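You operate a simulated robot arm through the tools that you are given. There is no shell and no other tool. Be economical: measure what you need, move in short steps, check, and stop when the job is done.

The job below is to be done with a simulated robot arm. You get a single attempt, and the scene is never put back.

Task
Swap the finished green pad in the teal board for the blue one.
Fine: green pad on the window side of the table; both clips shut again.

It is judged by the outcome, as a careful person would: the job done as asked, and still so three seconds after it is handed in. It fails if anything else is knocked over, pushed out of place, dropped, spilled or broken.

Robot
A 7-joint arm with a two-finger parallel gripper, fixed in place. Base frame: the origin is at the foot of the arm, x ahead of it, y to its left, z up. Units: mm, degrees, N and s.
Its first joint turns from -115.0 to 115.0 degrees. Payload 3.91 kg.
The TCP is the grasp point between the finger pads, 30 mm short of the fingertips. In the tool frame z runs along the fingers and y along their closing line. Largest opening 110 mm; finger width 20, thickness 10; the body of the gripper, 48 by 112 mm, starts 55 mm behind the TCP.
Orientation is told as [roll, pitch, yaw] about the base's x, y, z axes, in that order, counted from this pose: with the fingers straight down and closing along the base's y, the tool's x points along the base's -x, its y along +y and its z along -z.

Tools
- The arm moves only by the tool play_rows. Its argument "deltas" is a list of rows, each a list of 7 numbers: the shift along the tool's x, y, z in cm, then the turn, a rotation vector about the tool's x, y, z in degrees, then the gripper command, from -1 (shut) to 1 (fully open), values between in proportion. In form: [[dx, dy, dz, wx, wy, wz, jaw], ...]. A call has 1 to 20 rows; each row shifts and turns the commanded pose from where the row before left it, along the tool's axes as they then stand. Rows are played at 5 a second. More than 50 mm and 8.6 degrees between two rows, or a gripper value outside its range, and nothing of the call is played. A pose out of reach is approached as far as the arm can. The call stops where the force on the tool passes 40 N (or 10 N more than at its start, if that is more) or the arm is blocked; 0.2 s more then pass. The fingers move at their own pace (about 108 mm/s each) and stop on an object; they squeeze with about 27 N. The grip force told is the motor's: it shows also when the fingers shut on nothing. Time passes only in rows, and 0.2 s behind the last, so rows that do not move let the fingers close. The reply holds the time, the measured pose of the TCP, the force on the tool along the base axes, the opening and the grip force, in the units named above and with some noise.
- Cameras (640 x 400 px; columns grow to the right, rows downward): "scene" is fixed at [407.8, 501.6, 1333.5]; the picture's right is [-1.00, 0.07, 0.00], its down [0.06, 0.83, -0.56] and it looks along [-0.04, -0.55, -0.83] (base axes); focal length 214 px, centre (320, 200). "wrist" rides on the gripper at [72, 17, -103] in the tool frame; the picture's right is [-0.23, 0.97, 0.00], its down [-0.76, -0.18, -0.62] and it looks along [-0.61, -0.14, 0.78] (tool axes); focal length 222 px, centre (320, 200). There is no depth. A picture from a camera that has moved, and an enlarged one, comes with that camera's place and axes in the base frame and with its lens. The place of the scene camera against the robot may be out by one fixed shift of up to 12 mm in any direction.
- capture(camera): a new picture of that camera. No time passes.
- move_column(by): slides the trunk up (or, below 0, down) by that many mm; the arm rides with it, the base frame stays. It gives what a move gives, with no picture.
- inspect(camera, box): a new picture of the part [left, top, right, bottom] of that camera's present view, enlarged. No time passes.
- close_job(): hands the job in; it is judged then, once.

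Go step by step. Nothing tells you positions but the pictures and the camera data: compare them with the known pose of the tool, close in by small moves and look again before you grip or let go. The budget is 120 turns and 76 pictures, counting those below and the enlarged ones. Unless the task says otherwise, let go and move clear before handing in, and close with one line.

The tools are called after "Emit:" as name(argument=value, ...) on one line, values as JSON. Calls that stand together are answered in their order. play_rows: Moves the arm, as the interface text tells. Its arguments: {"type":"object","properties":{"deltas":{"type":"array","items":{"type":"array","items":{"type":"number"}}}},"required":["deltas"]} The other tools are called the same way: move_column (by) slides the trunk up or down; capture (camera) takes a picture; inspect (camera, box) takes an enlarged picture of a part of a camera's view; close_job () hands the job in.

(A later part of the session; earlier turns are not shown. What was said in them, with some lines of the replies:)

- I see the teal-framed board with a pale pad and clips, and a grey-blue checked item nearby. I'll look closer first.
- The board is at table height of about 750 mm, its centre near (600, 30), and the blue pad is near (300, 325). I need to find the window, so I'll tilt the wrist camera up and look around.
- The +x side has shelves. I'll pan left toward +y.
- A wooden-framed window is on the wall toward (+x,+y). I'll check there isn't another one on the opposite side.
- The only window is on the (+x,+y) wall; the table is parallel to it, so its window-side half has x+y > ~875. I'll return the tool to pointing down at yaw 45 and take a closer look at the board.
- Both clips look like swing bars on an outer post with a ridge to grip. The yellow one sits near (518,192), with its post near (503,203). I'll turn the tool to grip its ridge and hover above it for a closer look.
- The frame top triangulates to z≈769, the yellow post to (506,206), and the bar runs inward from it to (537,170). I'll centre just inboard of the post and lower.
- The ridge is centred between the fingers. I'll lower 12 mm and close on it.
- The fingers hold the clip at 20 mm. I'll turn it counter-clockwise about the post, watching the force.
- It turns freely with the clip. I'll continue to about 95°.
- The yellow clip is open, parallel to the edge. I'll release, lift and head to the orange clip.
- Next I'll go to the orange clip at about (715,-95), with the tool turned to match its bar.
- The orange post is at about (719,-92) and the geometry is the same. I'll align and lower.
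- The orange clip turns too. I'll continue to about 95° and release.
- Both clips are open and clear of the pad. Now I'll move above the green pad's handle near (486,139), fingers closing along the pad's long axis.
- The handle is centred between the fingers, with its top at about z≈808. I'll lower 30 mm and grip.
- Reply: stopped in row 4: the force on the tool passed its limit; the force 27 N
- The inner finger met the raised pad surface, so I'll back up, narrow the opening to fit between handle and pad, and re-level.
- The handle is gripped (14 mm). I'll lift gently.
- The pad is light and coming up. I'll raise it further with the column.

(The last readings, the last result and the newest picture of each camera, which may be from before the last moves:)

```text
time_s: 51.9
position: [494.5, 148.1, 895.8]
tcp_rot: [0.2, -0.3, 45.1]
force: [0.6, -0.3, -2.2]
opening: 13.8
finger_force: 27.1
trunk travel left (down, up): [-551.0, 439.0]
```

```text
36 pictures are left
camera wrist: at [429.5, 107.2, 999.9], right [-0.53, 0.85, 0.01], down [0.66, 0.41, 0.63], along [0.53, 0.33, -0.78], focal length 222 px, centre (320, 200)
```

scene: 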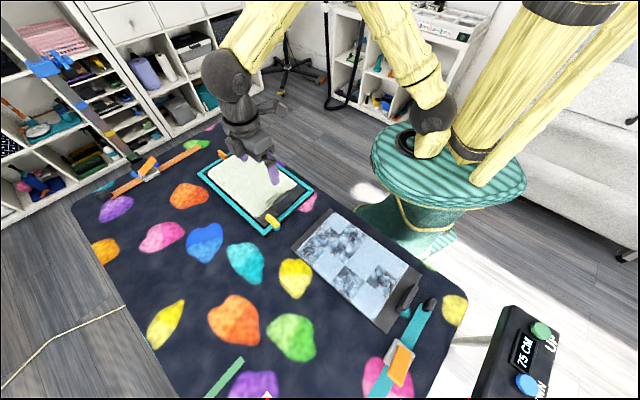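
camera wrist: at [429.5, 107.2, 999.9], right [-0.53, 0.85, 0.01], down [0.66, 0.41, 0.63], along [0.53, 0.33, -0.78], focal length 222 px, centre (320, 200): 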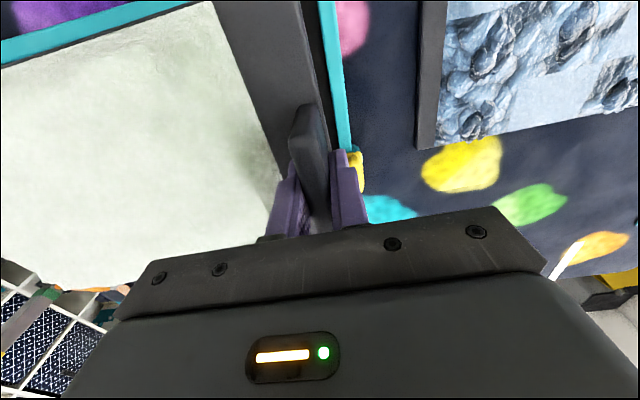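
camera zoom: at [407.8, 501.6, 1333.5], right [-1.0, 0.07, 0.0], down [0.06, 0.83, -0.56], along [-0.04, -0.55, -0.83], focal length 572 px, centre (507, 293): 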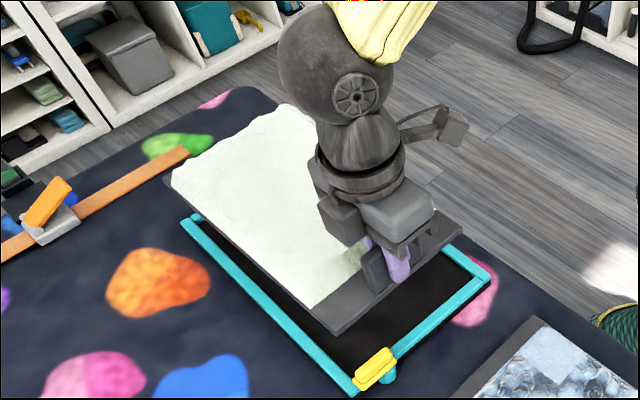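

The pad hangs level and clear. I'll carry it toward the window side, to a handle position of about (670,385).

Emit:
play_rows(deltas=[[-1.5, 0.2, 0, 0, 0, 0, -1], [-2.4, 0.36, 0, 0, 0, 0, -1], [-2.4, 0.36, 0, 0, 0, 0, -1], [-2.4, 0.36, 0, 0, 0, 0, -1], [-2.4, 0.36, 0, 0, 0, 0, -1], [-2.4, 0.36, 0, 0, 0, 0, -1], [-2.4, 0.36, 0, 0, 0, 0, -1], [-2.4, 0.36, 0, 0, 0, 0, -1], [-2.4, 0.36, 0, 0, 0, 0, -1], [-2.4, 0.36, 0, 0, 0, 0, -1], [-2.4, 0.36, 0, 0, 0, 0, -1], [-2.4, 0.36, 0, 0, 0, 0, -1], [-1.3, 0.2, 0, 0, 0, 0, -1], [0, 0, 0, 0, 0, 0, -1], [0, 0, 0, 0, 0, 0, -1]])

Emit:
capture(camera="scene")

```text
time_s: 55.0
position: [645.8, 368.4, 894.1]
tcp_rot: [0.2, -0.3, 45.1]
force: [-0.5, 1.1, -2.2]
opening: 14.0
finger_force: 27.3
out of reach, approached as far as the arm can: row 12, 13
trunk travel left (down, up): [-551.0, 439.0]
```

```text
35 pictures are left
```

scene: 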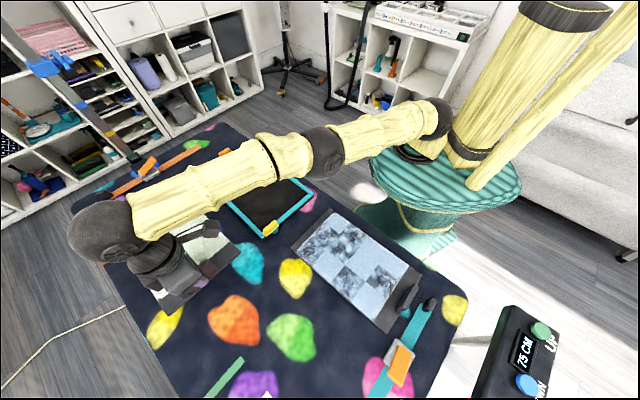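

The arm's reach ends near radius 743, so I'll slide back along the window edge to about (580,448), which still puts the pad in the window half.

Emit:
play_rows(deltas=[[0.5, 2, 0, 0, 0, 0, -1], [0.5, 2.2, 0, 0, 0, 0, -1], [0.5, 2.2, 0, 0, 0, 0, -1], [0.5, 2.2, 0, 0, 0, 0, -1], [0, 2.2, 0, 0, 0, 0, -1], [0, 0, 0, 0, 0, 0, -1]])

```text
time_s: 56.5
position: [556.5, 431.5, 893.2]
tcp_rot: [0.2, -0.5, 45.0]
force: [-0.6, -0.8, -1.9]
opening: 13.4
finger_force: 26.5
trunk travel left (down, up): [-551.0, 439.0]
```

Emit:
play_rows(deltas=[[-1.4, -0.25, 0, 0, 0, 0, -1], [-1.4, -0.25, 0, 0, 0, 0, -1], [0, 0, 0, 0, 0, 0, -1]])

Emit:
move_column(by=-65)

Emit:
capture(camera="scene")

Emit:
capture(camera="wrist")

```text
time_s: 57.2
position: [578.6, 447.0, 892.8]
tcp_rot: [0.2, -0.4, 45.0]
force: [-0.6, -0.3, -1.1]
opening: 14.0
finger_force: 26.9
trunk travel left (down, up): [-551.0, 439.0]
```

```text
time_s: 58.3
position: [579.1, 446.6, 828.2]
tcp_rot: [0.2, -0.4, 45.0]
force: [0.1, 0.7, -1.3]
opening: 14.1
finger_force: 27.0
trunk travel left (down, up): [-486.0, 504.0]
```

```text
34 pictures are left
```

scene: 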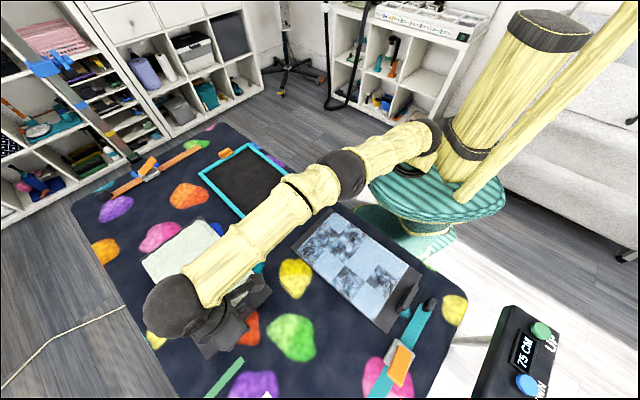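

```text
33 pictures are left
camera wrist: at [515.2, 406.3, 931.3], right [-0.53, 0.85, 0.0], down [0.66, 0.41, 0.63], along [0.53, 0.33, -0.78], focal length 222 px, centre (320, 200)
```

wrist: 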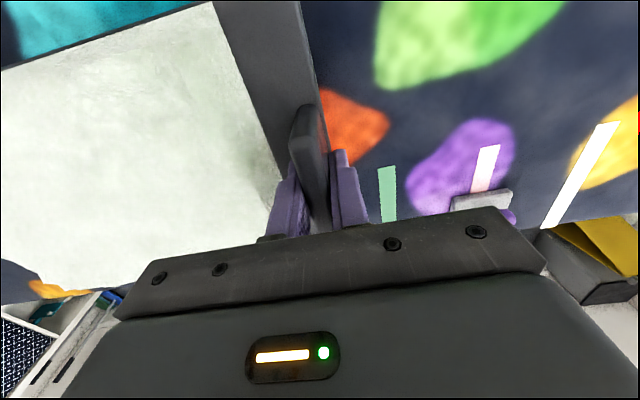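

The location is clear and flat. I'll lower gently until it touches.

Emit:
play_rows(deltas=[[0, 0, 0.8, 0, 0, 0, -1], [0, 0, 0.7, 0, 0, 0, -1], [0, 0, 0.5, 0, 0, 0, -1], [0, 0, 0.2, 0, 0, 0, -1], [0, 0, 0.2, 0, 0, 0, -1]])

```text
time_s: 59.5
position: [578.3, 447.9, 803.9]
tcp_rot: [0.2, -0.4, 45.0]
force: [-0.3, -0.5, -2.0]
opening: 13.9
finger_force: 26.8
trunk travel left (down, up): [-486.0, 504.0]
```

Emit:
play_rows(deltas=[[0, 0, 0.15, 0, 0, 0, -1], [0, 0, 0.15, 0, 0, 0, -1], [0, 0, 0, 0, 0, 0, -1]])

Emit:
inspect(camera="wrist", box=[200, 0, 440, 180])

```text
time_s: 60.3
position: [578.5, 447.1, 800.0]
tcp_rot: [0.1, -0.4, 44.9]
force: [0.6, -0.7, -1.7]
opening: 13.7
finger_force: 26.8
trunk travel left (down, up): [-486.0, 504.0]
```

```text
2.22 times, centred on (320, 90) of wrist
camera zoom: at [514.7, 406.6, 904.7], right [-0.53, 0.85, 0.0], down [0.66, 0.41, 0.63], along [0.53, 0.33, -0.78], focal length 494 px, centre (320, 444)
```

zoom: 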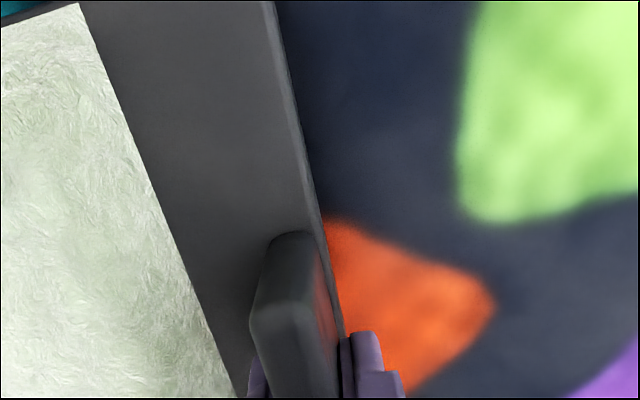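

Emit:
play_rows(deltas=[[0, 0, 0.15, 0, 0, 0, -1], [0, 0, 0.15, 0, 0, 0, -1], [0, 0, 0, 0, 0, 0, -1]])

Emit:
play_rows(deltas=[[0, 0, 0.12, 0, 0, 0, -1], [0, 0, 0.12, 0, 0, 0, -1], [0, 0, 0, 0, 0, 0, -1]])

```text
time_s: 61.1
position: [578.7, 446.8, 799.3]
tcp_rot: [0.3, -0.4, 45.0]
force: [-0.3, 0.0, -2.2]
opening: 13.8
finger_force: 26.8
trunk travel left (down, up): [-486.0, 504.0]
```

```text
time_s: 61.9
position: [579.1, 446.4, 797.5]
tcp_rot: [0.3, -0.4, 45.0]
force: [-1.1, 0.4, 3.5]
opening: 14.0
finger_force: 26.6
trunk travel left (down, up): [-486.0, 504.0]
```

It has touched down. I'll release with a narrow opening and lift away.

Emit:
play_rows(deltas=[[0, 0, 0, 0, 0, 0, -0.55], [0, 0, 0, 0, 0, 0, -0.5], [0, 0, 0, 0, 0, 0, -0.5], [0, 0, -1, 0, 0, 0, -0.5], [0, 0, -1, 0, 0, 0, -0.5]])

Emit:
move_column(by=80)

Emit:
capture(camera="wrist")

```text
time_s: 63.1
position: [579.0, 446.6, 816.6]
tcp_rot: [0.1, -0.4, 44.9]
force: [-0.8, 0.0, 0.1]
opening: 27.7
finger_force: 0.0
trunk travel left (down, up): [-486.0, 504.0]
```

```text
time_s: 64.3
position: [578.6, 446.3, 894.8]
tcp_rot: [0.2, -0.5, 44.9]
force: [-0.1, -0.3, 0.1]
opening: 27.5
finger_force: 0.1
trunk travel left (down, up): [-566.0, 424.0]
```

```text
31 pictures are left
camera wrist: at [514.9, 405.8, 998.5], right [-0.53, 0.85, 0.0], down [0.66, 0.41, 0.63], along [0.53, 0.33, -0.78], focal length 222 px, centre (320, 200)
```

wrist: 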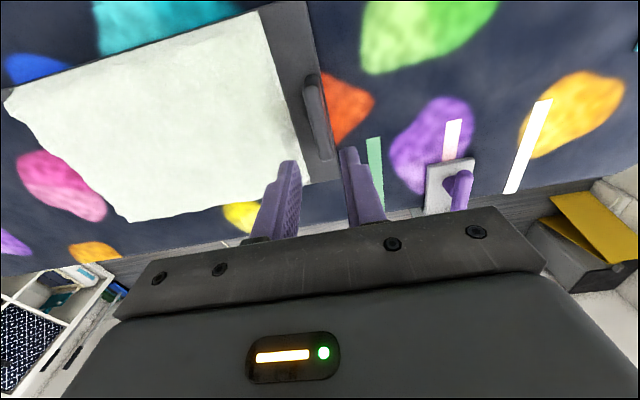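

The green pad is resting on the window side. Now I'll go over the blue pad's handle near (172,422).

Emit:
play_rows(deltas=[[2.53, 2.25, 0, 0, 0, 0, -0.4], [2.53, 2.25, 0, 0, 0, 0, -0.4], [2.53, 2.25, 0, 0, 0, 0, -0.4], [2.53, 2.25, 0, 0, 0, 0, -0.4], [2.53, 2.25, 0, 0, 0, 0, -0.4], [2.53, 2.25, 0, 0, 0, 0, -0.4], [2.53, 2.25, 0, 0, 0, 0, -0.4], [2.53, 2.25, 0, 0, 0, 0, -0.4], [2.53, 2.25, 0, 0, 0, 0, -0.4], [2.53, 2.25, 0, 0, 0, 0, -0.4], [2.53, 2.25, 0, 0, 0, 0, -0.4], [2.53, 2.25, 0, 0, 0, 0, -0.4]])

Emit:
capture(camera="wrist")

Emit:
capture(camera="scene")

```text
time_s: 66.9
position: [171.3, 424.9, 894.0]
tcp_rot: [0.2, -0.4, 44.9]
force: [0.6, 0.6, -0.1]
opening: 33.1
finger_force: 0.1
trunk travel left (down, up): [-566.0, 424.0]
```

```text
30 pictures are left
camera wrist: at [107.9, 383.7, 997.2], right [-0.53, 0.85, 0.0], down [0.66, 0.41, 0.63], along [0.53, 0.33, -0.78], focal length 222 px, centre (320, 200)
```

wrist: 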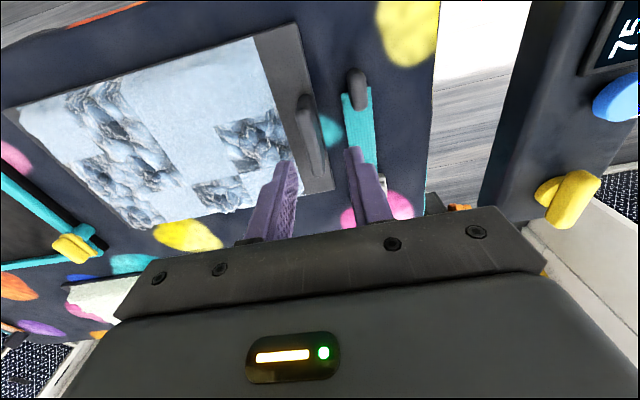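

```text
29 pictures are left
```

scene: 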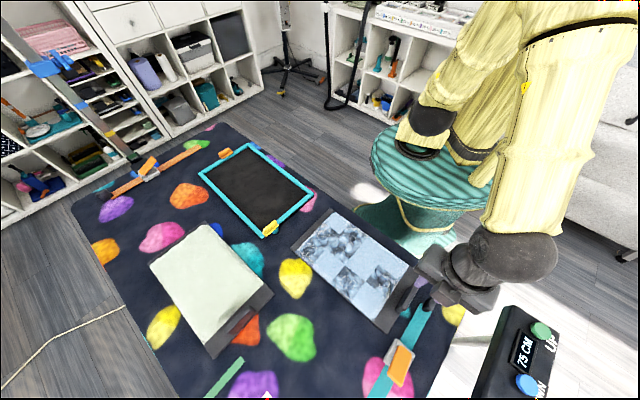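

The blue handle's centre is at about (192,426). I'll shift and lower to just above it.

Emit:
play_rows(deltas=[[-1.5, -1.4, 0, 0, 0, -1, -0.45], [0, 0, 0, 0, 0, 0, -0.45]])

Emit:
move_column(by=-60)

Emit:
inspect(camera="wrist", box=[180, 0, 460, 240])

```text
time_s: 67.5
position: [192.5, 425.9, 892.9]
tcp_rot: [0.2, -0.5, 46.0]
force: [-0.8, 0.2, 0.0]
opening: 30.4
finger_force: 0.1
trunk travel left (down, up): [-566.0, 424.0]
```

```text
time_s: 68.5
position: [192.3, 424.9, 835.1]
tcp_rot: [0.2, -0.3, 46.0]
force: [0.0, 0.4, -0.5]
opening: 30.2
finger_force: 0.1
trunk travel left (down, up): [-506.0, 484.0]
```

```text
1.67 times, centred on (320, 120) of wrist
camera zoom: at [129.5, 382.8, 936.9], right [-0.54, 0.84, 0.0], down [0.66, 0.42, 0.63], along [0.53, 0.34, -0.78], focal length 370 px, centre (320, 333)
```

zoom: 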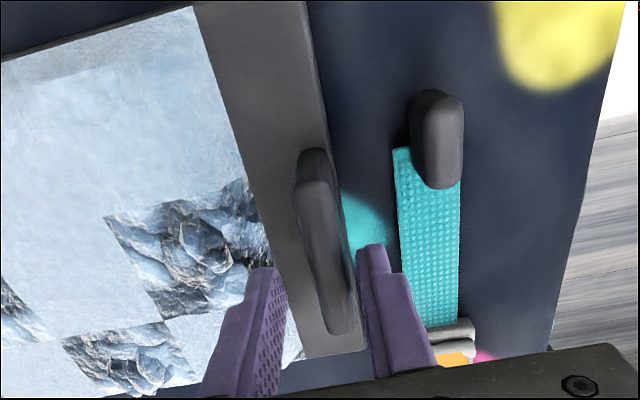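

The fingers straddle the blue handle evenly. I'll lower and grip.

Emit:
play_rows(deltas=[[0, 0, 0.9, 0, 0, 0, -0.45], [0, 0, 0.9, 0, 0, 0, -0.45], [0, 0, 0.9, 0, 0, 0, -0.45], [0, 0, 0.9, 0, 0, 0, -0.45], [0, 0, 0, 0, 0, 0, -0.7], [0, 0, 0, 0, 0, 0, -1], [0, 0, 0, 0, 0, 0, -1], [0, 0, 0, 0, 0, 0, -1]])

Emit:
inspect(camera="wrist", box=[200, 60, 440, 240])

```text
time_s: 70.3
position: [193.7, 424.3, 796.7]
tcp_rot: [0.1, -0.4, 46.0]
force: [0.2, -1.5, 0.6]
opening: 13.7
finger_force: 27.0
trunk travel left (down, up): [-506.0, 484.0]
```

```text
2.22 times, centred on (320, 150) of wrist
camera zoom: at [130.1, 382.6, 900.1], right [-0.54, 0.84, 0.0], down [0.66, 0.42, 0.63], along [0.53, 0.34, -0.78], focal length 494 px, centre (320, 311)
```

zoom: 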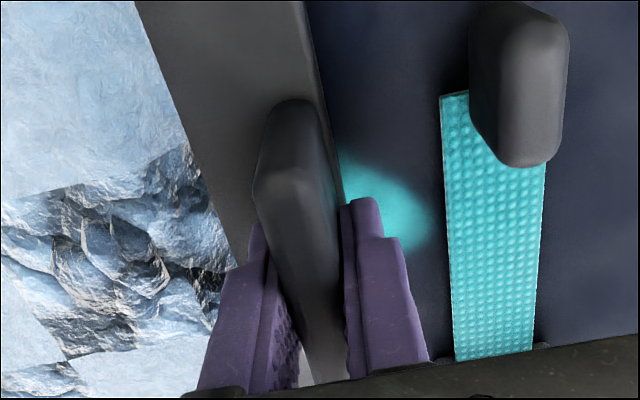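

The grip matches the green pad's grip almost pixel for pixel, so the insertion target is the same TCP pose: (493.8,147.3), yaw 45, z 807.6. Lifting now.

Emit:
play_rows(deltas=[[0, 0, -0.4, 0, 0, 0, -1], [0, 0, -0.6, 0, 0, 0, -1], [0, 0, -0.6, 0, 0, 0, -1], [0, 0, 0, 0, 0, 0, -1]])

Emit:
move_column(by=80)

Emit:
capture(camera="scene")

```text
time_s: 71.3
position: [193.3, 423.8, 813.3]
tcp_rot: [0.2, -0.4, 45.9]
force: [-0.6, -0.5, -1.8]
opening: 13.9
finger_force: 27.1
trunk travel left (down, up): [-506.0, 484.0]
```

```text
time_s: 72.4
position: [192.5, 424.7, 892.6]
tcp_rot: [0.2, -0.4, 46.0]
force: [-0.9, 0.5, -1.5]
opening: 13.6
finger_force: 26.6
trunk travel left (down, up): [-586.0, 404.0]
```

```text
26 pictures are left
```

scene: 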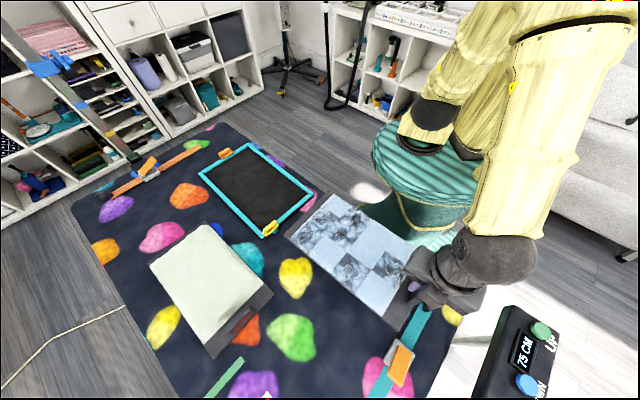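

Emit:
play_rows(deltas=[[0, -1.0, 0, 0, 0, 1, -1], [-0.1, -2.5, 0, 0, 0, 0, -1], [-0.1, -2.5, 0, 0, 0, 0, -1], [-0.1, -2.5, 0, 0, 0, 0, -1], [-0.1, -2.5, 0, 0, 0, 0, -1], [-0.1, -2.5, 0, 0, 0, 0, -1], [-0.1, -2.5, 0, 0, 0, 0, -1], [-0.1, -2.5, 0, 0, 0, 0, -1], [-0.1, -2.5, 0, 0, 0, 0, -1], [-0.1, -2.5, 0, 0, 0, 0, -1], [-0.1, -2.5, 0, 0, 0, 0, -1], [-0.1, -2.5, 0, 0, 0, 0, -1], [-0.1, -2.5, 0, 0, 0, 0, -1], [-0.1, -2.5, 0, 0, 0, 0, -1], [-0.1, -2.5, 0, 0, 0, 0, -1], [-0.1, -2.5, 0, 0, 0, 0, -1], [-0.1, -1.5, 0, 0, 0, 0, -1], [0, -0.87, 0, 0, 0, 0, -1], [0, 0, 0, 0, 0, 0, -1], [0, 0, 0, 0, 0, 0, -1]])

Emit:
inspect(camera="scene", box=[160, 90, 340, 240])

Emit:
capture(camera="wrist")

```text
time_s: 76.6
position: [493.5, 144.9, 892.1]
tcp_rot: [0.2, -0.4, 45.0]
force: [-0.5, -0.2, -2.4]
opening: 13.8
finger_force: 26.6
trunk travel left (down, up): [-586.0, 404.0]
```

```text
2.67 times, centred on (250, 165) of scene
camera zoom: at [407.8, 501.6, 1333.5], right [-1.0, 0.07, 0.0], down [0.06, 0.83, -0.56], along [-0.04, -0.55, -0.83], focal length 572 px, centre (507, 293)
```

zoom: 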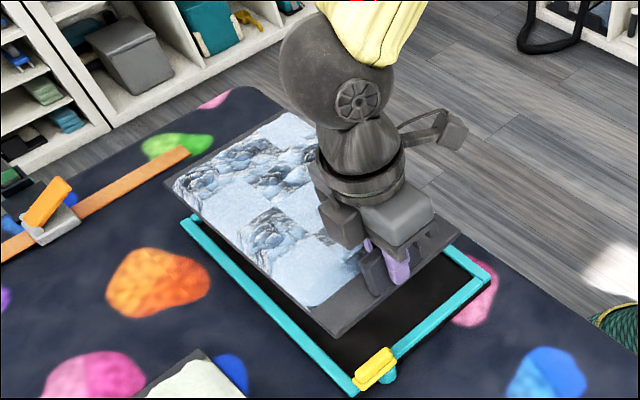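

```text
24 pictures are left
camera wrist: at [430.4, 105.7, 994.4], right [-0.53, 0.85, 0.0], down [0.66, 0.41, 0.63], along [0.53, 0.33, -0.78], focal length 222 px, centre (320, 200)
```

wrist: 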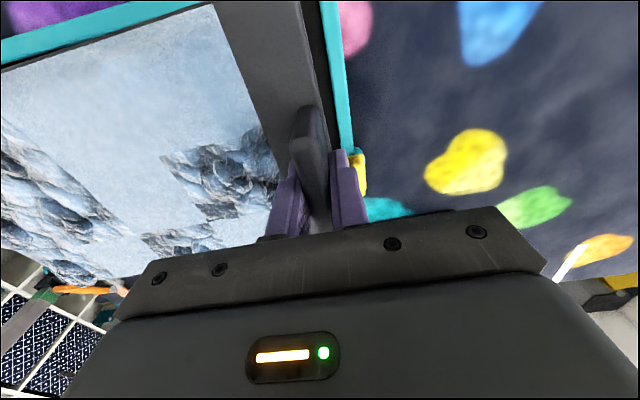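

The view matches the earlier hover. I'll nudge 2 mm, lower to just above the frame and check.

Emit:
play_rows(deltas=[[-0.18, 0.15, 0, 0, 0, 0, -1], [0, 0, 0, 0, 0, 0, -1]])

Emit:
move_column(by=-62)

Emit:
inspect(camera="scene", box=[180, 110, 340, 240])

Emit:
inspect(camera="wrist", box=[160, 0, 400, 180])

```text
time_s: 77.2
position: [494.6, 149.9, 892.1]
tcp_rot: [0.2, -0.4, 45.0]
force: [1.0, -0.1, -2.3]
opening: 13.8
finger_force: 26.7
trunk travel left (down, up): [-586.0, 404.0]
```

```text
time_s: 78.2
position: [494.3, 149.8, 829.4]
tcp_rot: [0.2, -0.4, 44.9]
force: [0.6, -0.9, -1.3]
opening: 13.7
finger_force: 27.3
trunk travel left (down, up): [-524.0, 466.0]
```

```text
3.08 times, centred on (260, 175) of scene
camera zoom: at [407.8, 501.6, 1333.5], right [-1.0, 0.07, 0.0], down [0.06, 0.83, -0.56], along [-0.04, -0.55, -0.83], focal length 660 px, centre (505, 277)
```

zoom: 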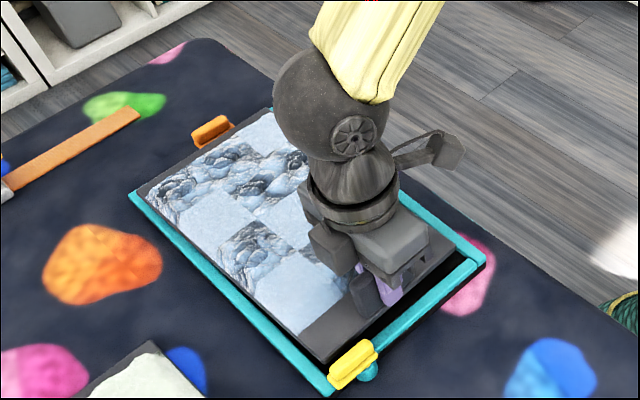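

```text
2.22 times, centred on (280, 90) of wrist
camera zoom: at [430.1, 108.5, 932.7], right [-0.53, 0.85, 0.0], down [0.66, 0.41, 0.63], along [0.53, 0.33, -0.78], focal length 494 px, centre (409, 444)
```

zoom: 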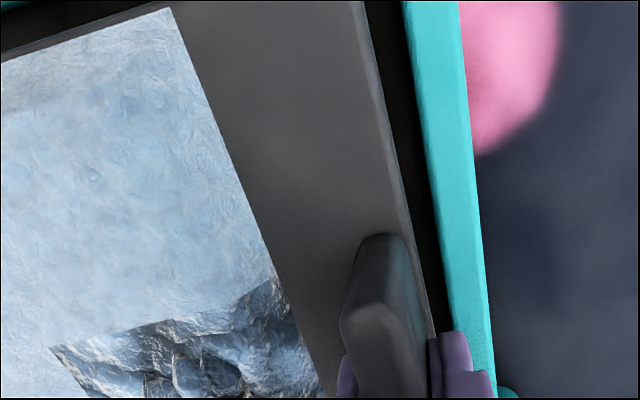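

Emit:
play_rows(deltas=[[0.15, -0.13, 0, 0, 0, 0, -1], [0, 0, 0, 0, 0, 0, -1], [0, 0, 0, 0, 0, 0, -1]])

Emit:
inspect(camera="scene", box=[180, 110, 340, 240])

```text
time_s: 79.0
position: [493.9, 147.4, 828.6]
tcp_rot: [0.2, -0.6, 45.0]
force: [-0.1, 0.2, -2.0]
opening: 13.6
finger_force: 26.8
trunk travel left (down, up): [-524.0, 466.0]
```

```text
3.08 times, centred on (260, 175) of scene
camera zoom: at [407.8, 501.6, 1333.5], right [-1.0, 0.07, 0.0], down [0.06, 0.83, -0.56], along [-0.04, -0.55, -0.83], focal length 660 px, centre (505, 277)
```

zoom: 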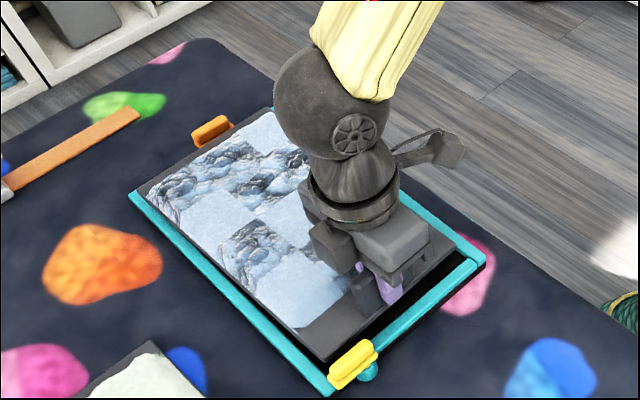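

It matches the green pad's pose at the same height. I'll lower into the frame.

Emit:
play_rows(deltas=[[0, 0, 0.5, 0, 0, 0, -1], [0, 0, 0.4, 0, 0, 0, -1], [0, 0, 0.4, 0, 0, 0, -1], [0, 0, 0.4, 0, 0, 0, -1], [0, 0, 0, 0, 0, 0, -1]])

Emit:
inspect(camera="wrist", box=[200, 0, 440, 180])

Emit:
inspect(camera="scene", box=[180, 110, 340, 240])

```text
time_s: 80.2
position: [492.7, 147.5, 813.0]
tcp_rot: [0.1, -0.4, 44.9]
force: [-4.4, -0.1, 9.3]
opening: 14.0
finger_force: 27.4
trunk travel left (down, up): [-524.0, 466.0]
```

```text
2.22 times, centred on (320, 90) of wrist
camera zoom: at [428.7, 106.9, 916.3], right [-0.53, 0.85, 0.0], down [0.66, 0.41, 0.63], along [0.53, 0.33, -0.78], focal length 494 px, centre (320, 444)
```

zoom: 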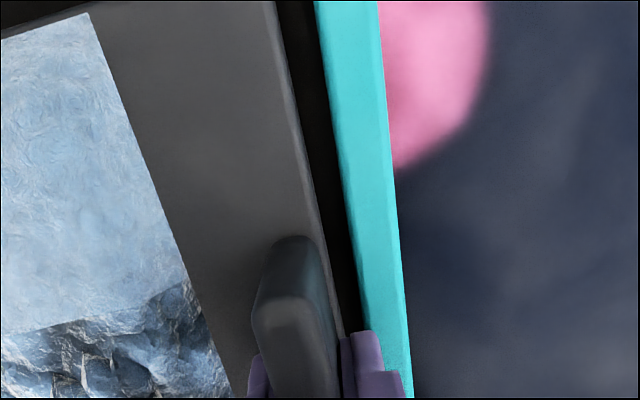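

```text
3.08 times, centred on (260, 175) of scene
camera zoom: at [407.8, 501.6, 1333.5], right [-1.0, 0.07, 0.0], down [0.06, 0.83, -0.56], along [-0.04, -0.55, -0.83], focal length 660 px, centre (505, 277)
```

zoom: 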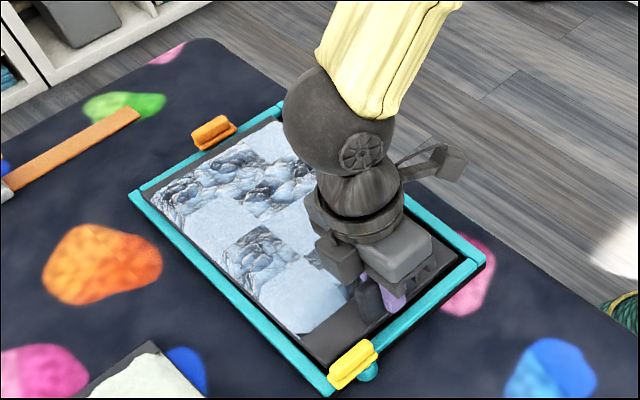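

Light contact came 5 mm early, so an edge may be catching. I'll look closely at the far end and sides.

Emit:
inspect(camera="scene", box=[190, 130, 270, 190])

Emit:
inspect(camera="scene", box=[240, 180, 320, 240])

```text
6.67 times, centred on (230, 160) of scene
camera zoom: at [407.8, 501.6, 1333.5], right [-1.0, 0.07, 0.0], down [0.06, 0.83, -0.56], along [-0.04, -0.55, -0.83], focal length 1430 px, centre (920, 467)
```

zoom: 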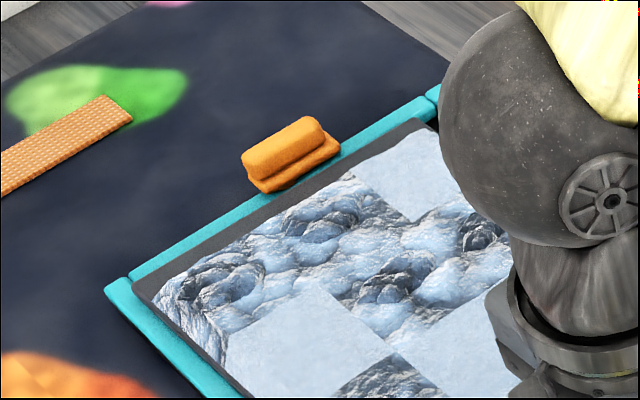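

```text
6.67 times, centred on (280, 210) of scene
camera zoom: at [407.8, 501.6, 1333.5], right [-1.0, 0.07, 0.0], down [0.06, 0.83, -0.56], along [-0.04, -0.55, -0.83], focal length 1430 px, centre (587, 133)
```

zoom: 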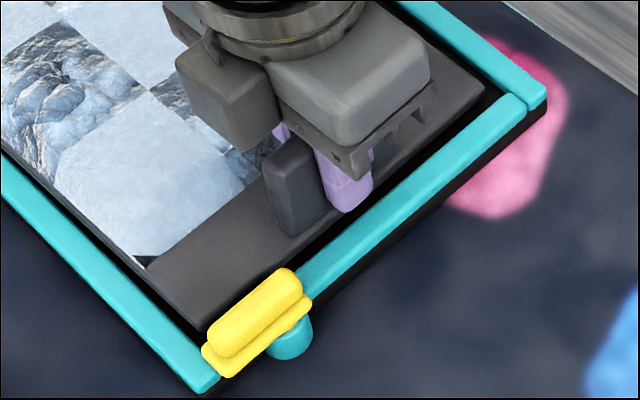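

The pad overlaps the far frame edge while there's a wide gap at the near end, and it's slightly skewed. I'll raise it, shift 3.5 mm toward the near end, rotate 0.7° clockwise and try again.

Emit:
play_rows(deltas=[[0, 0, -0.5, 0, 0, 0, -1], [0, 0.35, 0, 0, 0, 0.7, -1], [0, 0, 0, 0, 0, 0, -1], [0, 0, 0.4, 0, 0, 0, -1], [0, 0, 0.3, 0, 0, 0, -1], [0, 0, 0, 0, 0, 0, -1]])

Emit:
inspect(camera="scene", box=[190, 130, 270, 190])

```text
time_s: 81.7
position: [490.5, 150.0, 812.8]
tcp_rot: [0.2, -0.4, 44.3]
force: [-2.4, 2.1, 14.4]
opening: 14.0
finger_force: 27.0
trunk travel left (down, up): [-524.0, 466.0]
```

```text
6.67 times, centred on (230, 160) of scene
camera zoom: at [407.8, 501.6, 1333.5], right [-1.0, 0.07, 0.0], down [0.06, 0.83, -0.56], along [-0.04, -0.55, -0.83], focal length 1430 px, centre (920, 467)
```

zoom: 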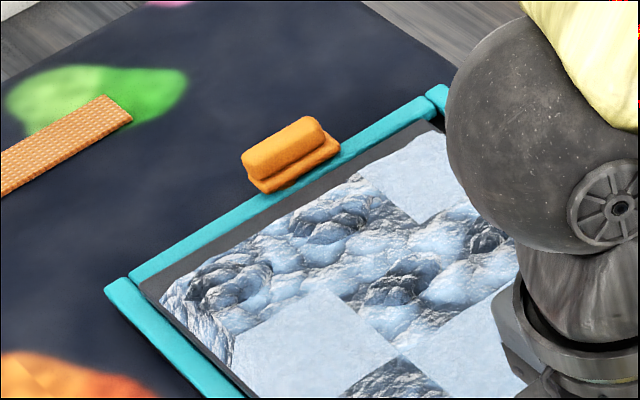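

Emit:
play_rows(deltas=[[0, 0, -0.6, 0, 0, 0, -1], [0, 0.3, 0, 0, 0, 0, -1], [0, 0, 0, 0, 0, 0, -1], [0, 0, 0.4, 0, 0, 0, -1], [0, 0, 0.4, 0, 0, 0, -1], [0, 0, 0, 0, 0, 0, -1]])

Emit:
inspect(camera="scene", box=[240, 180, 320, 240])

Emit:
inspect(camera="scene", box=[190, 130, 270, 190])

```text
time_s: 83.0
position: [490.0, 152.2, 811.1]
tcp_rot: [0.1, -0.7, 44.2]
force: [13.2, -6.8, 15.9]
opening: 14.2
finger_force: 27.4
trunk travel left (down, up): [-524.0, 466.0]
```

```text
6.67 times, centred on (280, 210) of scene
camera zoom: at [407.8, 501.6, 1333.5], right [-1.0, 0.07, 0.0], down [0.06, 0.83, -0.56], along [-0.04, -0.55, -0.83], focal length 1430 px, centre (587, 133)
```

zoom: 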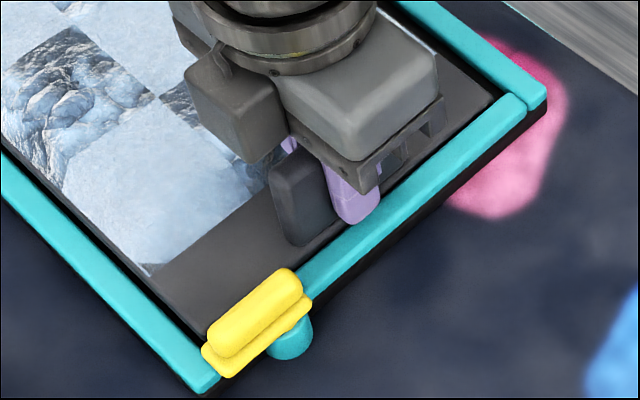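

```text
6.67 times, centred on (230, 160) of scene
camera zoom: at [407.8, 501.6, 1333.5], right [-1.0, 0.07, 0.0], down [0.06, 0.83, -0.56], along [-0.04, -0.55, -0.83], focal length 1430 px, centre (920, 467)
```

zoom: 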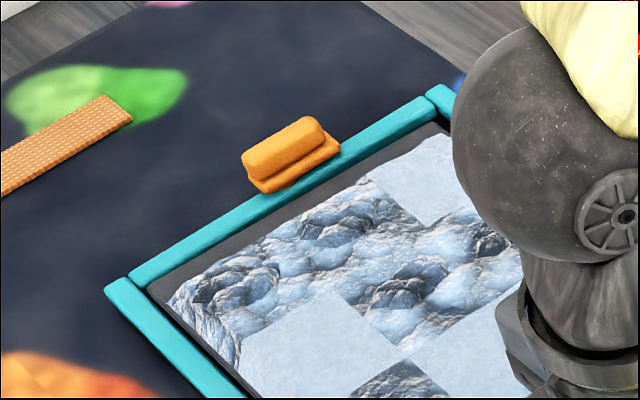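

Emit:
inspect(camera="scene", box=[180, 120, 340, 240])

Emit:
inspect(camera="wrist", box=[120, 0, 400, 200])

```text
3.33 times, centred on (260, 180) of scene
camera zoom: at [407.8, 501.6, 1333.5], right [-1.0, 0.07, 0.0], down [0.06, 0.83, -0.56], along [-0.04, -0.55, -0.83], focal length 715 px, centre (520, 267)
```

zoom: 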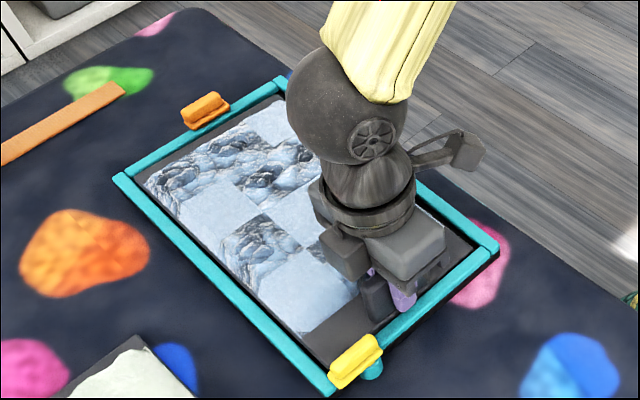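

```text
2.00 times, centred on (260, 100) of wrist
camera zoom: at [424.8, 112.2, 913.2], right [-0.52, 0.86, 0.0], down [0.66, 0.4, 0.63], along [0.54, 0.33, -0.78], focal length 444 px, centre (440, 400)
```

zoom: 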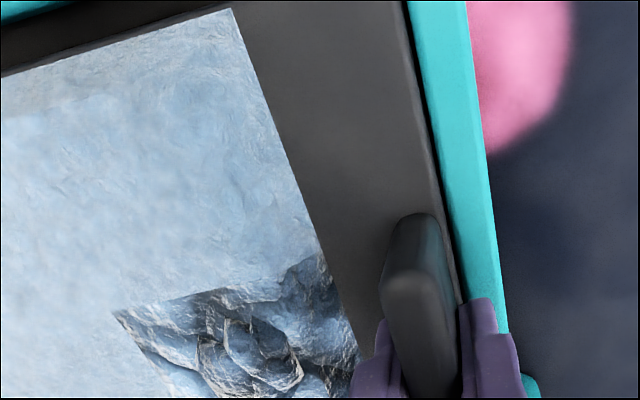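

The board turned slightly when the clips were swung, and the pad is now aligned with it but touching the near frame bar. I'll back off 1 mm, centre sideways by 2 mm, and lower again.

Emit:
play_rows(deltas=[[0, 0, -0.6, 0, 0, 0, -1], [0.2, -0.12, 0, 0, 0, 0, -1], [0, 0, 0, 0, 0, 0, -1], [0, 0, 0.3, 0, 0, 0, -1], [0, 0, 0.3, 0, 0, 0, -1], [0, 0, 0, 0, 0, 0, -1]])

```text
time_s: 84.5
position: [489.5, 150.5, 809.7]
tcp_rot: [0.2, -0.4, 44.3]
force: [0.5, 0.1, 6.5]
opening: 13.7
finger_force: 27.3
trunk travel left (down, up): [-524.0, 466.0]
```

Lower now, with no sideways force. I'll continue down a few millimetres.

Emit:
play_rows(deltas=[[0, 0, 0.15, 0, 0, 0, -1], [0, 0, 0.15, 0, 0, 0, -1], [0, 0, 0, 0, 0, 0, -1]])

Emit:
inspect(camera="scene", box=[180, 120, 340, 240])

```text
time_s: 85.2
position: [488.5, 151.5, 805.6]
tcp_rot: [0.2, -0.6, 44.3]
force: [4.2, 4.9, 9.6]
opening: 13.7
finger_force: 27.2
trunk travel left (down, up): [-524.0, 466.0]
```

```text
3.33 times, centred on (260, 180) of scene
camera zoom: at [407.8, 501.6, 1333.5], right [-1.0, 0.07, 0.0], down [0.06, 0.83, -0.56], along [-0.04, -0.55, -0.83], focal length 715 px, centre (520, 267)
```

zoom: 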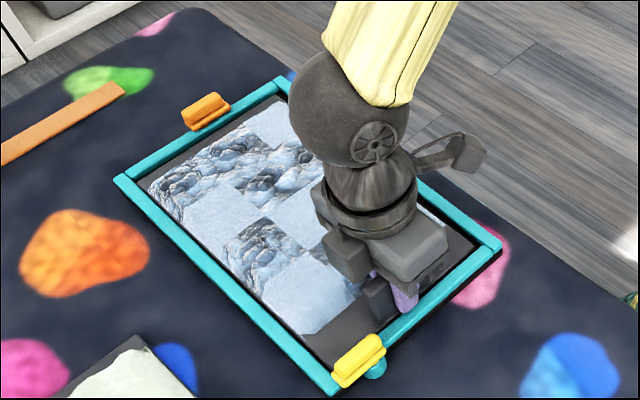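

The pad has dropped to seat height (805.6) inside the frame. I'll release and lift away.

Emit:
play_rows(deltas=[[0, 0, 0, 0, 0, 0, -0.6], [0, 0, 0, 0, 0, 0, -0.52], [0, 0, 0, 0, 0, 0, -0.52], [0, 0, -1, 0, 0, 0, -0.52], [0, 0, -1, 0, 0, 0, -0.52]])

Emit:
move_column(by=80)

Emit:
capture(camera="wrist")

```text
time_s: 86.5
position: [489.2, 150.1, 827.8]
tcp_rot: [0.2, -0.2, 44.3]
force: [-1.2, -0.8, -1.0]
opening: 26.5
finger_force: 0.0
trunk travel left (down, up): [-524.0, 466.0]
```

```text
time_s: 87.6
position: [489.0, 149.6, 906.3]
tcp_rot: [0.3, -0.4, 44.2]
force: [1.0, -0.2, 0.2]
opening: 26.5
finger_force: 0.0
trunk travel left (down, up): [-604.0, 386.0]
```

```text
10 pictures are left
camera wrist: at [424.2, 109.9, 1009.5], right [-0.52, 0.86, 0.0], down [0.67, 0.4, 0.63], along [0.53, 0.33, -0.78], focal length 222 px, centre (320, 200)
```

wrist: 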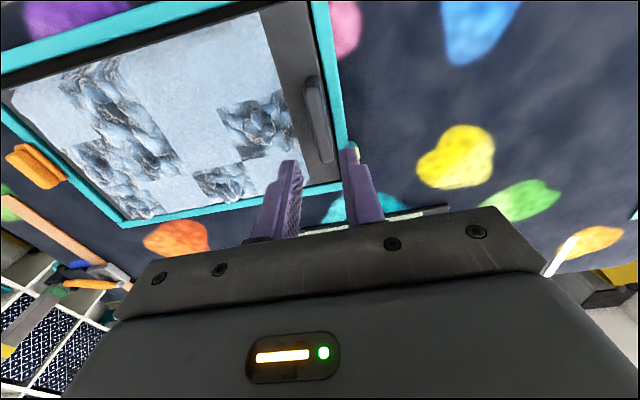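

Blue is seated. With few pictures left, I'll go straight to hover over the yellow clip and take one close look.

Emit:
play_rows(deltas=[[-2.9, 1.3, 0, 0, 0, -1.8, -0.2], [-2.9, 1.3, 0, 0, 0, 0, -0.2], [0, 0, 0, 0, 0, 0, -0.2]])

Emit:
move_column(by=-78)

Emit:
inspect(camera="wrist", box=[220, 80, 420, 240])

```text
time_s: 88.4
position: [511.0, 210.9, 906.4]
tcp_rot: [0.2, -0.5, 46.0]
force: [-0.2, 0.7, 0.2]
opening: 43.9
finger_force: 0.1
trunk travel left (down, up): [-604.0, 386.0]
```

```text
time_s: 89.6
position: [509.7, 210.4, 830.4]
tcp_rot: [0.3, -0.4, 46.1]
force: [-0.8, 0.3, 0.6]
opening: 44.2
finger_force: 0.1
trunk travel left (down, up): [-526.0, 464.0]
```

```text
2.50 times, centred on (320, 160) of wrist
camera zoom: at [446.7, 168.2, 932.3], right [-0.54, 0.84, 0.0], down [0.65, 0.42, 0.63], along [0.52, 0.34, -0.78], focal length 555 px, centre (320, 300)
```

zoom: 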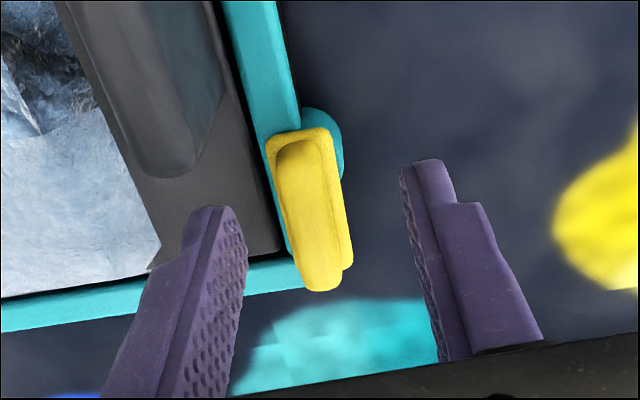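

The bar now lies about 4 mm off the finger centre at roughly 42°. I'll align, lower, grip and swing it closed (clockwise).

Emit:
play_rows(deltas=[[0.2, -0.48, 0, 0, 0, 3, -0.2], [0, 0, 0.7, 0, 0, 0, -0.2], [0, 0, 0.7, 0, 0, 0, -0.2], [0, 0, 0.7, 0, 0, 0, -0.2], [0, 0, 0, 0, 0, 0, -0.7], [0, 0, 0, 0, 0, 0, -1], [0, 0, 0, 0, 0, 0, -1]])

```text
time_s: 91.2
position: [512.5, 206.8, 806.8]
tcp_rot: [0.1, -0.3, 43.1]
force: [-1.6, 3.8, -0.3]
opening: 19.7
finger_force: 27.2
trunk travel left (down, up): [-526.0, 464.0]
```

Emit:
play_rows(deltas=[[0, -0.08, 0, 0, 0, 7.5, -1], [0, -0.08, 0, 0, 0, 7.5, -1], [0, -0.08, 0, 0, 0, 7.5, -1], [0, -0.08, 0, 0, 0, 7.5, -1], [0, -0.08, 0, 0, 0, 7.5, -1], [0, -0.08, 0, 0, 0, 7.5, -1]])

Emit:
play_rows(deltas=[[0, -0.08, 0, 0, 0, 7.5, -1], [0, -0.08, 0, 0, 0, 7.5, -1], [0, -0.08, 0, 0, 0, 7.5, -1], [0, -0.08, 0, 0, 0, 7.5, -1], [0, -0.08, 0, 0, 0, 7.5, -1], [0, -0.08, 0, 0, 0, 7.5, -1]])

Emit:
inspect(camera="wrist", box=[220, 80, 420, 240])

```text
time_s: 92.6
position: [513.7, 202.6, 807.5]
tcp_rot: [0.4, -0.1, -2.0]
force: [-2.5, 8.3, -0.2]
opening: 19.6
finger_force: 27.2
trunk travel left (down, up): [-526.0, 464.0]
```

```text
time_s: 94.0
position: [512.1, 197.6, 807.9]
tcp_rot: [0.2, 0.3, -46.9]
force: [-0.4, 5.9, 0.0]
opening: 19.4
finger_force: 26.8
trunk travel left (down, up): [-526.0, 464.0]
```

```text
2.50 times, centred on (320, 160) of wrist
camera zoom: at [474.8, 260.8, 911.8], right [0.87, 0.5, 0.01], down [0.39, -0.68, 0.62], along [0.31, -0.53, -0.78], focal length 555 px, centre (320, 300)
```

zoom: 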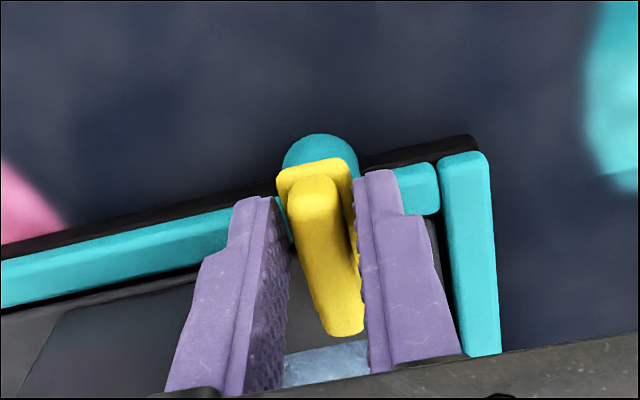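

The yellow clip is shut just as it was originally. I'll release, lift and move to the orange one.

Emit:
play_rows(deltas=[[0, 0, 0, 0, 0, 0, -0.3], [0, 0, 0, 0, 0, 0, -0.2], [0, 0, 0, 0, 0, 0, -0.2]])

Emit:
move_column(by=92)

Emit:
play_rows(deltas=[[0, 0, 0, 0, 0, -7.75, -0.2], [0, 0, 0, 0, 0, -7.75, -0.2], [0, 0, 0, 0, 0, -7.75, -0.2], [0, 0, 0, 0, 0, -7.75, -0.2], [0, 0, 0, 0, 0, -7.75, -0.2], [0, 0, 0, 0, 0, -7.75, -0.2], [0, 0, 0, 0, 0, -7.75, -0.2], [0, 0, 0, 0, 0, -7.75, -0.2], [0, 0, 0, 0, 0, -7.75, -0.2], [0, 0, 0, 0, 0, -7.75, -0.2], [0, 0, 0, 0, 0, -7.75, -0.2], [0, 0, 0, 0, 0, -7.75, -0.2]])

Emit:
play_rows(deltas=[[0.8, -3.88, 0, 0, 0, 0, -0.2], [0.8, -3.88, 0, 0, 0, 0, -0.2], [0.8, -3.88, 0, 0, 0, 0, -0.2], [0.8, -3.88, 0, 0, 0, 0, -0.2], [0.8, -3.88, 0, 0, 0, 0, -0.2], [0.8, -3.88, 0, 0, 0, 0, -0.2], [0.8, -3.88, 0, 0, 0, 0, -0.2], [0.8, -3.88, 0, 0, 0, 0, -0.2], [0.8, -3.88, 0, 0, 0, 0, -0.2], [0, 0, 0, 0, 0, 0, -0.2]])

Emit:
move_column(by=-70)

Emit:
inspect(camera="wrist", box=[220, 80, 420, 240])

```text
time_s: 94.8
position: [512.5, 197.0, 808.3]
tcp_rot: [0.3, 0.1, -46.9]
force: [-0.1, 0.0, 0.2]
opening: 44.0
finger_force: 0.0
trunk travel left (down, up): [-526.0, 464.0]
```

```text
time_s: 96.0
position: [514.1, 196.9, 898.6]
tcp_rot: [0.2, 0.2, -46.9]
force: [0.2, 0.4, -0.1]
opening: 43.8
finger_force: 0.0
trunk travel left (down, up): [-618.0, 372.0]
```

```text
time_s: 98.6
position: [512.5, 197.0, 899.8]
tcp_rot: [0.2, -0.3, 46.3]
force: [-0.2, 0.2, 0.5]
opening: 44.0
finger_force: 0.1
trunk travel left (down, up): [-618.0, 372.0]
```

```text
time_s: 100.8
position: [712.2, -96.2, 901.3]
tcp_rot: [0.2, -0.3, 46.1]
force: [-0.2, 0.4, -1.4]
opening: 44.0
finger_force: 0.1
trunk travel left (down, up): [-618.0, 372.0]
```

```text
time_s: 101.9
position: [711.0, -96.5, 831.6]
tcp_rot: [0.2, -0.4, 46.1]
force: [0.9, 0.7, -0.3]
opening: 44.0
finger_force: 0.0
trunk travel left (down, up): [-548.0, 442.0]
```

```text
2.50 times, centred on (320, 160) of wrist
camera zoom: at [649.0, -137.9, 934.7], right [-0.54, 0.84, 0.0], down [0.65, 0.42, 0.63], along [0.52, 0.34, -0.78], focal length 555 px, centre (320, 300)
```

zoom: 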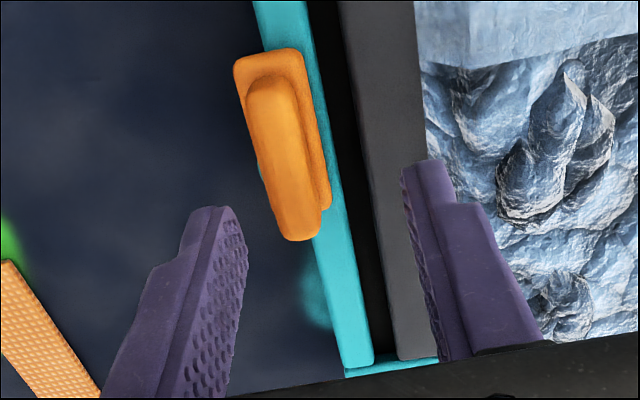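

The orange bar is about 9.5 mm to the outside of the finger centre. I'll align, lower and grip.

Emit:
play_rows(deltas=[[0.1, -0.95, 0, 0, 0, 3, -0.2], [0, 0, 0.7, 0, 0, 0, -0.2], [0, 0, 0.8, 0, 0, 0, -0.2], [0, 0, 0.8, 0, 0, 0, -0.2], [0, 0, 0, 0, 0, 0, -0.7], [0, 0, 0, 0, 0, 0, -1], [0, 0, 0, 0, 0, 0, -1]])

```text
time_s: 103.5
position: [718.2, -102.1, 809.3]
tcp_rot: [0.2, -0.3, 43.0]
force: [-5.8, 6.1, -0.1]
opening: 19.6
finger_force: 26.8
trunk travel left (down, up): [-548.0, 442.0]
```

Emit:
play_rows(deltas=[[0, 0.12, 0, 0, 0, 7.5, -1], [0, 0.07, 0, 0, 0, 7.5, -1], [0, 0.07, 0, 0, 0, 7.5, -1], [0, 0.07, 0, 0, 0, 7.5, -1], [0, 0.07, 0, 0, 0, 7.5, -1], [0, 0.07, 0, 0, 0, 7.5, -1]])

Emit:
play_rows(deltas=[[0, 0.07, 0, 0, 0, 7.5, -1], [0, 0.07, 0, 0, 0, 7.5, -1], [0, 0.07, 0, 0, 0, 7.5, -1], [0, 0.07, 0, 0, 0, 7.5, -1], [0, 0.07, 0, 0, 0, 7.5, -1], [0, 0.07, 0, 0, 0, 7.5, -1]])

Emit:
inspect(camera="wrist", box=[220, 80, 420, 240])

```text
time_s: 104.9
position: [717.3, -102.1, 807.9]
tcp_rot: [0.4, 0.0, -2.2]
force: [0.0, -6.5, 6.8]
opening: 19.7
finger_force: 27.3
trunk travel left (down, up): [-548.0, 442.0]
```

```text
time_s: 106.3
position: [717.4, -95.4, 808.6]
tcp_rot: [0.5, 0.3, -46.9]
force: [-2.3, -11.8, 8.6]
opening: 19.8
finger_force: 27.3
trunk travel left (down, up): [-548.0, 442.0]
```

```text
2.50 times, centred on (320, 160) of wrist
camera zoom: at [679.2, -31.8, 912.8], right [0.87, 0.5, 0.01], down [0.39, -0.68, 0.62], along [0.31, -0.53, -0.79], focal length 555 px, centre (320, 300)
```

zoom: 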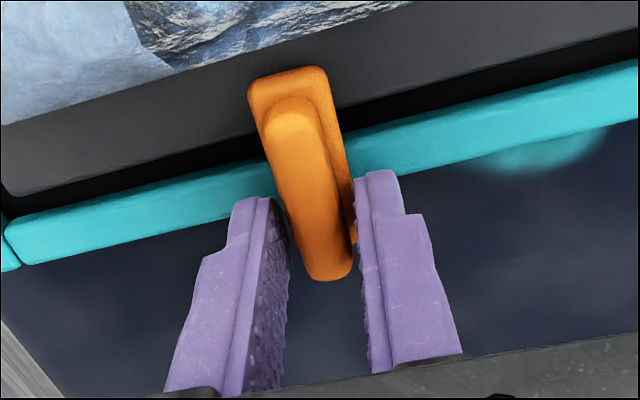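

The orange clip is shut over the pad's border. I'll release, lift clear and do a final check.

Emit:
play_rows(deltas=[[0, 0, 0, 0, 0, 0, -0.3], [0, 0, 0, 0, 0, 0, -0.2], [0, 0, 0, 0, 0, 0, -0.2]])

Emit:
move_column(by=200)

Emit:
play_rows(deltas=[[4, 0, -4, 0, 0, 0, 0], [4, 0, -4, 0, 0, 0, 0], [4, -3, -2, 0, 0, 0, 0], [4, -3, 0, 0, 0, 0, 0], [4, -3, 0, 0, 0, 0, 0], [4, -3, 0, 0, 0, 0, 0]])

Emit:
capture(camera="scene")

```text
time_s: 107.1
position: [719.0, -95.0, 808.7]
tcp_rot: [0.4, 0.2, -46.9]
force: [-0.9, 0.4, 0.3]
opening: 44.1
finger_force: 0.1
trunk travel left (down, up): [-548.0, 442.0]
```

```text
time_s: 109.3
position: [718.1, -94.8, 1008.2]
tcp_rot: [0.4, 0.2, -46.9]
force: [0.0, -0.2, -1.0]
opening: 43.9
finger_force: 0.1
trunk travel left (down, up): [-748.0, 242.0]
```

```text
refused: row 1 steps farther than a row can; nothing moved
```

```text
5 pictures are left
```

scene: 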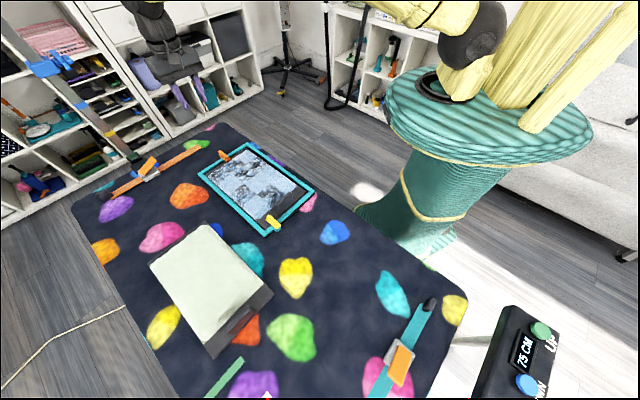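

Emit:
inspect(camera="scene", box=[180, 120, 340, 240])

Emit:
inspect(camera="scene", box=[60, 190, 300, 390])

```text
3.33 times, centred on (260, 180) of scene
camera zoom: at [407.8, 501.6, 1333.5], right [-1.0, 0.07, 0.0], down [0.06, 0.83, -0.56], along [-0.04, -0.55, -0.83], focal length 715 px, centre (520, 267)
```

zoom: 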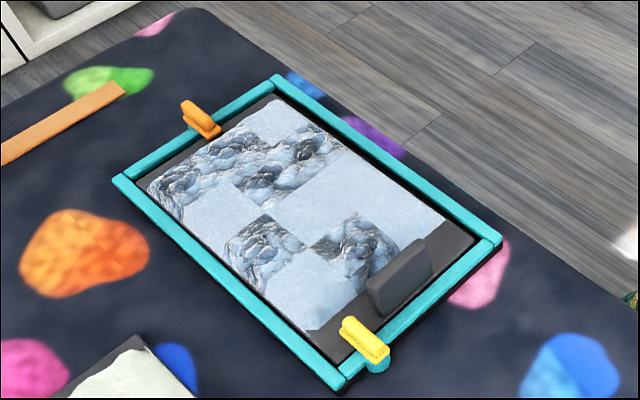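

```text
2.00 times, centred on (180, 290) of scene
camera zoom: at [407.8, 501.6, 1333.5], right [-1.0, 0.07, 0.0], down [0.06, 0.83, -0.56], along [-0.04, -0.55, -0.83], focal length 429 px, centre (600, 20)
```

zoom: 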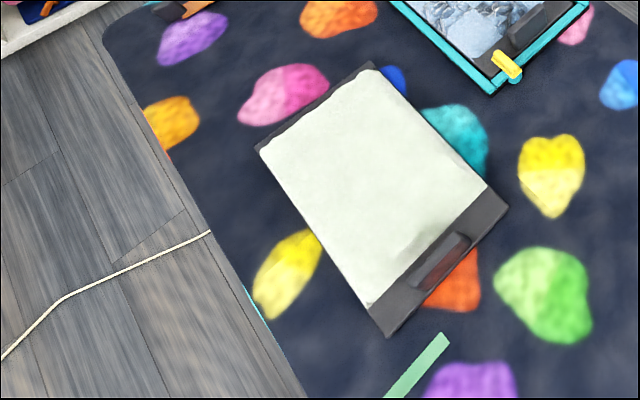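

The blue pad is seated in the teal board with both clips shut over it. The green pad lies flat on the window side of the table, and the gripper is open and clear.

Emit:
close_job()

```text
The job is handed in.
```

The blue pad is now in the teal board with both clips shut. The green pad is on the window side of the table; the board itself turned slightly, leaving it a few millimetres off its original position.
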